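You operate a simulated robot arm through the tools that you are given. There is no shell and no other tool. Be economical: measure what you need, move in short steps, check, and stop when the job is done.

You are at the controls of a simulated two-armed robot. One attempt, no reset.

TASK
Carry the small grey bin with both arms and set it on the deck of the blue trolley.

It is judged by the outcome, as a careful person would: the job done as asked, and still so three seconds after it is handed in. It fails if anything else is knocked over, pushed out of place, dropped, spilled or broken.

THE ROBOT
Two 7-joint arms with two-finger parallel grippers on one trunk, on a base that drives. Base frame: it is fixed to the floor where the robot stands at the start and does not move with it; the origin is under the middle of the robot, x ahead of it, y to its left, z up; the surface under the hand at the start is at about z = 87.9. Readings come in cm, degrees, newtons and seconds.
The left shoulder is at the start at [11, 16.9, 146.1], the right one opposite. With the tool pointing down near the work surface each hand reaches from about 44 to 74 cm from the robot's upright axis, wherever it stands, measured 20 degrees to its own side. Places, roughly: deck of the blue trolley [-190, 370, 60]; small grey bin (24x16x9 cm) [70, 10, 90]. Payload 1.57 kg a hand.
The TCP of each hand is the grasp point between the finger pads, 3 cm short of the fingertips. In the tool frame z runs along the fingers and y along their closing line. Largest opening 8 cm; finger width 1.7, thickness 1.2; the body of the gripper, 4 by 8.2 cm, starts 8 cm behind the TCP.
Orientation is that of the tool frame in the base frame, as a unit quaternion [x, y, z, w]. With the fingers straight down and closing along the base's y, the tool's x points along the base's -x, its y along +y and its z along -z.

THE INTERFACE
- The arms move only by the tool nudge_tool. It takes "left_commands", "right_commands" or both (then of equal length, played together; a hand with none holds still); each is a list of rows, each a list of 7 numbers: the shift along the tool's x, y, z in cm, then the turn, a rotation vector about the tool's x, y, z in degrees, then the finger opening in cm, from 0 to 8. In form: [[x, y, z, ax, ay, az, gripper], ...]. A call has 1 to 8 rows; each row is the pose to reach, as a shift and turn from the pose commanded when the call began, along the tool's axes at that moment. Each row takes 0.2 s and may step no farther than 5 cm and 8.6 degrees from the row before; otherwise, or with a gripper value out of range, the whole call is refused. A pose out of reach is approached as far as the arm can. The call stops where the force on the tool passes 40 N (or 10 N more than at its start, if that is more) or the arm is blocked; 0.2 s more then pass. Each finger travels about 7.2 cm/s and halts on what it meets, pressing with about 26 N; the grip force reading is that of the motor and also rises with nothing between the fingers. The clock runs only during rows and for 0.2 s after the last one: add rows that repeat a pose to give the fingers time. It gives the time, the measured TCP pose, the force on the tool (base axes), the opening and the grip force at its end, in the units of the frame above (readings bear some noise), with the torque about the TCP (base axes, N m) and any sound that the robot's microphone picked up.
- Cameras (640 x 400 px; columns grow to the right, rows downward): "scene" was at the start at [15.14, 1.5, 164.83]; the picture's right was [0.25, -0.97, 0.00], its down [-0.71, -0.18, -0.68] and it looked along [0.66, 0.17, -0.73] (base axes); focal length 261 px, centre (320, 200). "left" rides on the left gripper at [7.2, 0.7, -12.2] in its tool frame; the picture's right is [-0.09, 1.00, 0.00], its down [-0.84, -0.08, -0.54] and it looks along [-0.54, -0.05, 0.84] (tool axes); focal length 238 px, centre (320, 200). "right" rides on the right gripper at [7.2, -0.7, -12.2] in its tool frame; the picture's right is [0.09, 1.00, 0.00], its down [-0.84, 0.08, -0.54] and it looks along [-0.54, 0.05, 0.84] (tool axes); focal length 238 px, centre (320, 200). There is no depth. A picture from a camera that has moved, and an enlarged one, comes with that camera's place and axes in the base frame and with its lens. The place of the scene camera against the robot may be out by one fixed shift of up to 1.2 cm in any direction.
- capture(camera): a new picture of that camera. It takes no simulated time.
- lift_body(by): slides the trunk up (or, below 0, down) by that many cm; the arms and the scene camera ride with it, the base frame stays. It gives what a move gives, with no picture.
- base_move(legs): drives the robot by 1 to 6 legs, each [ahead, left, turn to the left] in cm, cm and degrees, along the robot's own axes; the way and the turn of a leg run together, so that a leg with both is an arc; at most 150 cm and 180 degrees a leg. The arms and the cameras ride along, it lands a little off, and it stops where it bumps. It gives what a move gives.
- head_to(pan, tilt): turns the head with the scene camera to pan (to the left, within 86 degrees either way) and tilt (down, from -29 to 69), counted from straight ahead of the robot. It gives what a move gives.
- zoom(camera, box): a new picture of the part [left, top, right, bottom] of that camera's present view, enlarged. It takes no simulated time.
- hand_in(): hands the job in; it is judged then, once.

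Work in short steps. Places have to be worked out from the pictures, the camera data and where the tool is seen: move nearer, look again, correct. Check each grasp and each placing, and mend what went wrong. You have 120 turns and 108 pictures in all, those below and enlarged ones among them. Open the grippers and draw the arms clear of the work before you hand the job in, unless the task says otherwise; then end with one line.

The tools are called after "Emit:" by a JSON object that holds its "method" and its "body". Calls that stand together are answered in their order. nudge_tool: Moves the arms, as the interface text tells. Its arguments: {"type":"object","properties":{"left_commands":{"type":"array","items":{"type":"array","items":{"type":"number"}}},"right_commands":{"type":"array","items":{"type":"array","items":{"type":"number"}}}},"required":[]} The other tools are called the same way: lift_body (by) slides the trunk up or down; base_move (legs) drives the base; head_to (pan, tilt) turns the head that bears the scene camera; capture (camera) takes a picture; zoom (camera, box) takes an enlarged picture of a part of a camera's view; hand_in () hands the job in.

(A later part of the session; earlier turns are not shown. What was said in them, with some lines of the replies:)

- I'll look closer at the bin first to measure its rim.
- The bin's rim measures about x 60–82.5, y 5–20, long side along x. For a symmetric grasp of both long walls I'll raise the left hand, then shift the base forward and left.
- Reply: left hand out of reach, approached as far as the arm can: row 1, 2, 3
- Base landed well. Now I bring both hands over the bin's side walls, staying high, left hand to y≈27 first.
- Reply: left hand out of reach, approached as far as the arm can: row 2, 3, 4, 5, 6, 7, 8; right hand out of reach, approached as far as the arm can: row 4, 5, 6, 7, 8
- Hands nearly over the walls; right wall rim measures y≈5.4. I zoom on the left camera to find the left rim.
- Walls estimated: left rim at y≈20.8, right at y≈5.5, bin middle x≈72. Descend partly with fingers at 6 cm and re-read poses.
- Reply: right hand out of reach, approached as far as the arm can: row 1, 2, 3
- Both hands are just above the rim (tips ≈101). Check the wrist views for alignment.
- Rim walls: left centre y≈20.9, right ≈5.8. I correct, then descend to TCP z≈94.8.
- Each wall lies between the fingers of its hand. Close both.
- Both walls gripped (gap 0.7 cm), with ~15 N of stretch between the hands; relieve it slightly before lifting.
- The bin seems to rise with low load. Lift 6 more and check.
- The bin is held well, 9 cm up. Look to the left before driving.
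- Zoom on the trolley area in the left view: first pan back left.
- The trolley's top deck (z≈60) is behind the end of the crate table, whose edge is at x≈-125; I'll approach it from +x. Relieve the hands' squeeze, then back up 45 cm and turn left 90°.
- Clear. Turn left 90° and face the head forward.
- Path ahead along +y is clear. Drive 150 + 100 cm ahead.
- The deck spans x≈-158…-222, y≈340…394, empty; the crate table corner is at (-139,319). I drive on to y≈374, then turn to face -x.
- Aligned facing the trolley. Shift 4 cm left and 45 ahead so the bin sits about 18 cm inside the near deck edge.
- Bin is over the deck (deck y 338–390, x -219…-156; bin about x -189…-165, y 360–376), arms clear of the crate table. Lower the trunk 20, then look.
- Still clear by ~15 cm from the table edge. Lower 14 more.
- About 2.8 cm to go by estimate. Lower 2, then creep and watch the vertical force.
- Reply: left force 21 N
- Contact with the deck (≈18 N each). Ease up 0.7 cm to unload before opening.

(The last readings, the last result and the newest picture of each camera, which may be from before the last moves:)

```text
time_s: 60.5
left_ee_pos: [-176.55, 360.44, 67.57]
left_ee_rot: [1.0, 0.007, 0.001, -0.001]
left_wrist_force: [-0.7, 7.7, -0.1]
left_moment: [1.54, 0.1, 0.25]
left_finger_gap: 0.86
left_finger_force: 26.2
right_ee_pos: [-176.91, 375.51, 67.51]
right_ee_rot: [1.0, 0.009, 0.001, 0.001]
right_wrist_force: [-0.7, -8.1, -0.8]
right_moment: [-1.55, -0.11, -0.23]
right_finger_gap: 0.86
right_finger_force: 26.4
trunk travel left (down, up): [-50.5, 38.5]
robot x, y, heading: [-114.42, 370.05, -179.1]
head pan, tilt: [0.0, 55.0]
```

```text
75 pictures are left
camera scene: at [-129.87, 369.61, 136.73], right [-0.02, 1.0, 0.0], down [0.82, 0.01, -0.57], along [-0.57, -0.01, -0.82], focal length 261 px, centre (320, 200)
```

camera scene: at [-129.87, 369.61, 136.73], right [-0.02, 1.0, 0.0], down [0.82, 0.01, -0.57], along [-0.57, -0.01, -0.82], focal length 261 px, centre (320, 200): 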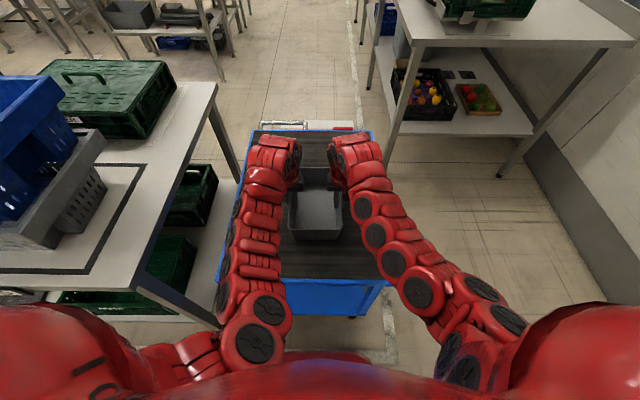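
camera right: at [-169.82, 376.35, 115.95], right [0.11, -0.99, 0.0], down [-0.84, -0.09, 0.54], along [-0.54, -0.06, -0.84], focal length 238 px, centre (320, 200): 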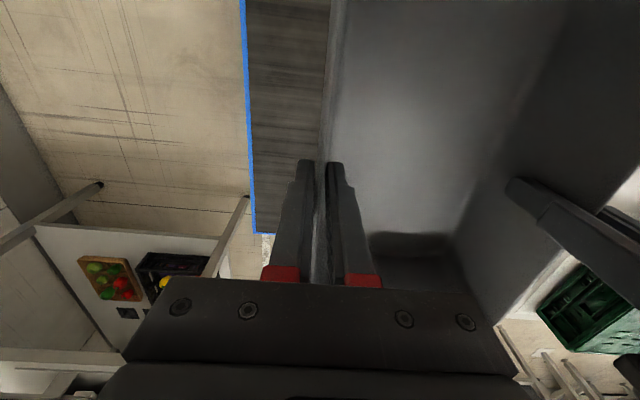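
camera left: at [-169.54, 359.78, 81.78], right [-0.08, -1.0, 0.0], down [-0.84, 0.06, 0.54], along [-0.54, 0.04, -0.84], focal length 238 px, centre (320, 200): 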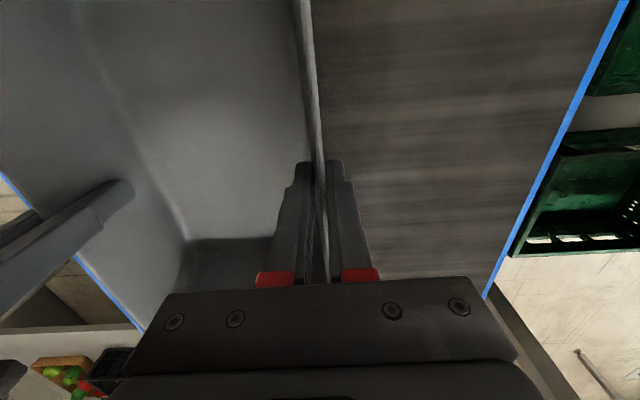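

Load is near zero, bin resting on the deck. Open both grippers.

Emit:
{"method": "nudge_tool", "body": {"left_commands": [[0, 0, 0, 0, 0, 0, 2], [0, 0, 0, 0, 0, 0, 4], [0, 0, 0, 0, 0, 0, 5], [0, 0, 0, 0, 0, 0, 5]], "right_commands": [[0, 0, 0, 0, 0, 0, 2], [0, 0, 0, 0, 0, 0, 4], [0, 0, 0, 0, 0, 0, 5], [0, 0, 0, 0, 0, 0, 5]]}}

Emit:
{"method": "capture", "body": {"camera": "left"}}

Emit:
{"method": "capture", "body": {"camera": "right"}}

```text
time_s: 61.5
left_ee_pos: [-176.69, 360.41, 67.68]
left_ee_rot: [1.0, 0.008, 0.0, -0.001]
left_wrist_force: [-0.3, 1.3, -0.6]
left_moment: [-0.01, -0.02, -0.01]
left_finger_gap: 5.02
left_finger_force: 0.1
right_ee_pos: [-177.07, 375.47, 67.74]
right_ee_rot: [1.0, 0.008, 0.0, 0.0]
right_wrist_force: [0.0, -0.4, -0.2]
right_moment: [0.0, 0.02, 0.01]
right_finger_gap: 4.98
right_finger_force: 0.0
trunk travel left (down, up): [-50.5, 38.5]
robot x, y, heading: [-113.8, 370.24, -179.3]
head pan, tilt: [0.0, 55.0]
```

```text
74 pictures are left
camera left: at [-169.54, 359.78, 79.77], right [-0.08, -1.0, 0.0], down [-0.84, 0.06, 0.54], along [-0.54, 0.04, -0.84], focal length 238 px, centre (320, 200)
```

left: 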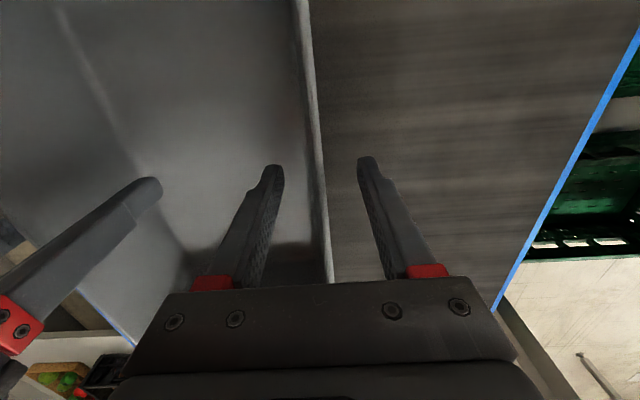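

```text
73 pictures are left
camera right: at [-169.74, 376.36, 79.99], right [0.11, -0.99, 0.0], down [-0.84, -0.09, 0.54], along [-0.54, -0.06, -0.84], focal length 238 px, centre (320, 200)
```

right: 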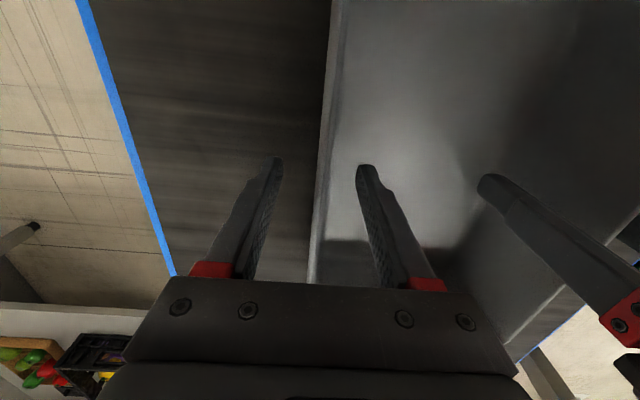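

Both walls are free between the open fingers. Raise the trunk 25 to draw clear.

Emit:
{"method": "lift_body", "body": {"by": 25}}

Emit:
{"method": "capture", "body": {"camera": "scene"}}

Emit:
{"method": "capture", "body": {"camera": "left"}}

```text
time_s: 64.1
left_ee_pos: [-176.59, 360.41, 92.67]
left_ee_rot: [1.0, 0.009, 0.0, -0.001]
left_wrist_force: [0.5, 0.4, -0.7]
left_moment: [0.0, 0.0, 0.0]
left_finger_gap: 4.97
left_finger_force: 0.0
right_ee_pos: [-176.92, 375.67, 92.74]
right_ee_rot: [1.0, 0.008, 0.0, 0.001]
right_wrist_force: [-1.2, 0.1, -0.8]
right_moment: [-0.02, 0.01, 0.0]
right_finger_gap: 4.98
right_finger_force: 0.2
trunk travel left (down, up): [-75.5, 13.5]
robot x, y, heading: [-113.81, 370.28, -179.0]
head pan, tilt: [0.0, 55.0]
```

```text
72 pictures are left
camera scene: at [-129.89, 369.62, 161.77], right [-0.02, 1.0, 0.0], down [0.82, 0.01, -0.57], along [-0.57, -0.01, -0.82], focal length 261 px, centre (320, 200)
```

scene: 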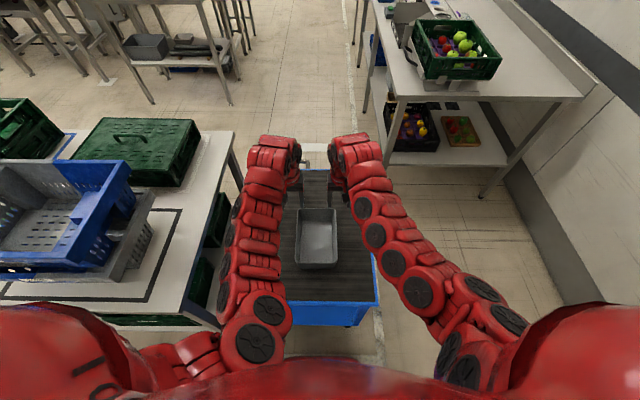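

```text
71 pictures are left
camera left: at [-169.56, 359.78, 104.76], right [-0.08, -1.0, 0.0], down [-0.84, 0.06, 0.54], along [-0.54, 0.04, -0.84], focal length 238 px, centre (320, 200)
```

left: 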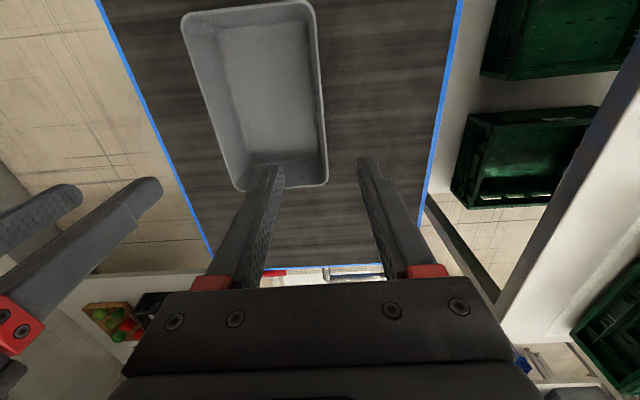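

The bin sits upright, well inside the deck, and the hands are clear above it. Back the robot away 45 cm and verify.

Emit:
{"method": "base_move", "body": {"legs": [[-40, 0, 0]]}}

Emit:
{"method": "head_to", "body": {"pan": 0, "tilt": 38}}

Emit:
{"method": "capture", "body": {"camera": "scene"}}

```text
time_s: 66.6
left_ee_pos: [-136.38, 361.58, 92.68]
left_ee_rot: [1.0, 0.001, -0.001, -0.001]
left_wrist_force: [0.1, -0.2, 0.2]
left_moment: [0.0, 0.01, 0.04]
left_finger_gap: 5.0
left_finger_force: 0.0
right_ee_pos: [-136.53, 376.8, 92.77]
right_ee_rot: [1.0, 0.001, 0.001, 0.001]
right_wrist_force: [-0.2, 0.3, -0.3]
right_moment: [-0.02, 0.0, -0.01]
right_finger_gap: 4.98
right_finger_force: 0.0
trunk travel left (down, up): [-75.5, 13.5]
robot x, y, heading: [-73.89, 370.76, -179.5]
head pan, tilt: [0.0, 55.0]
```

```text
time_s: 67.4
left_ee_pos: [-136.36, 361.62, 92.69]
left_ee_rot: [1.0, 0.002, 0.0, -0.001]
left_wrist_force: [0.6, -0.3, -0.4]
left_moment: [0.03, 0.03, 0.01]
left_finger_gap: 5.0
left_finger_force: 0.0
right_ee_pos: [-136.4, 376.83, 92.65]
right_ee_rot: [1.0, 0.001, 0.0, 0.001]
right_wrist_force: [-0.3, 0.8, -0.6]
right_moment: [0.0, 0.0, -0.02]
right_finger_gap: 5.03
right_finger_force: 0.0
trunk travel left (down, up): [-75.5, 13.5]
robot x, y, heading: [-73.75, 370.82, -179.9]
head pan, tilt: [0.0, 38.0]
```

```text
70 pictures are left
camera scene: at [-90.88, 370.2, 164.13], right [0.0, 1.0, 0.0], down [0.62, 0.0, -0.79], along [-0.79, 0.0, -0.62], focal length 261 px, centre (320, 200)
```

scene: 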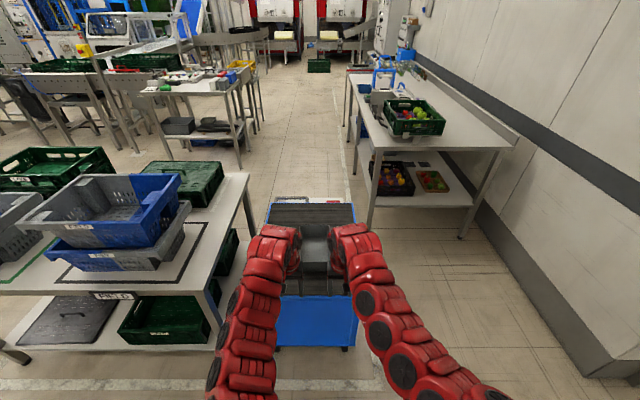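

The bin rests stably on the deck, grippers are open and arms clear, and nothing else has moved. Handing in.

Emit:
{"method": "hand_in", "body": {}}

```text
The job is handed in.
```

The small grey bin is upright on the deck of the blue trolley, well inside the edges. Both arms carried it there, and the grippers are open and clear of it. In the last pictures nothing else looked moved, and the job is handed in.
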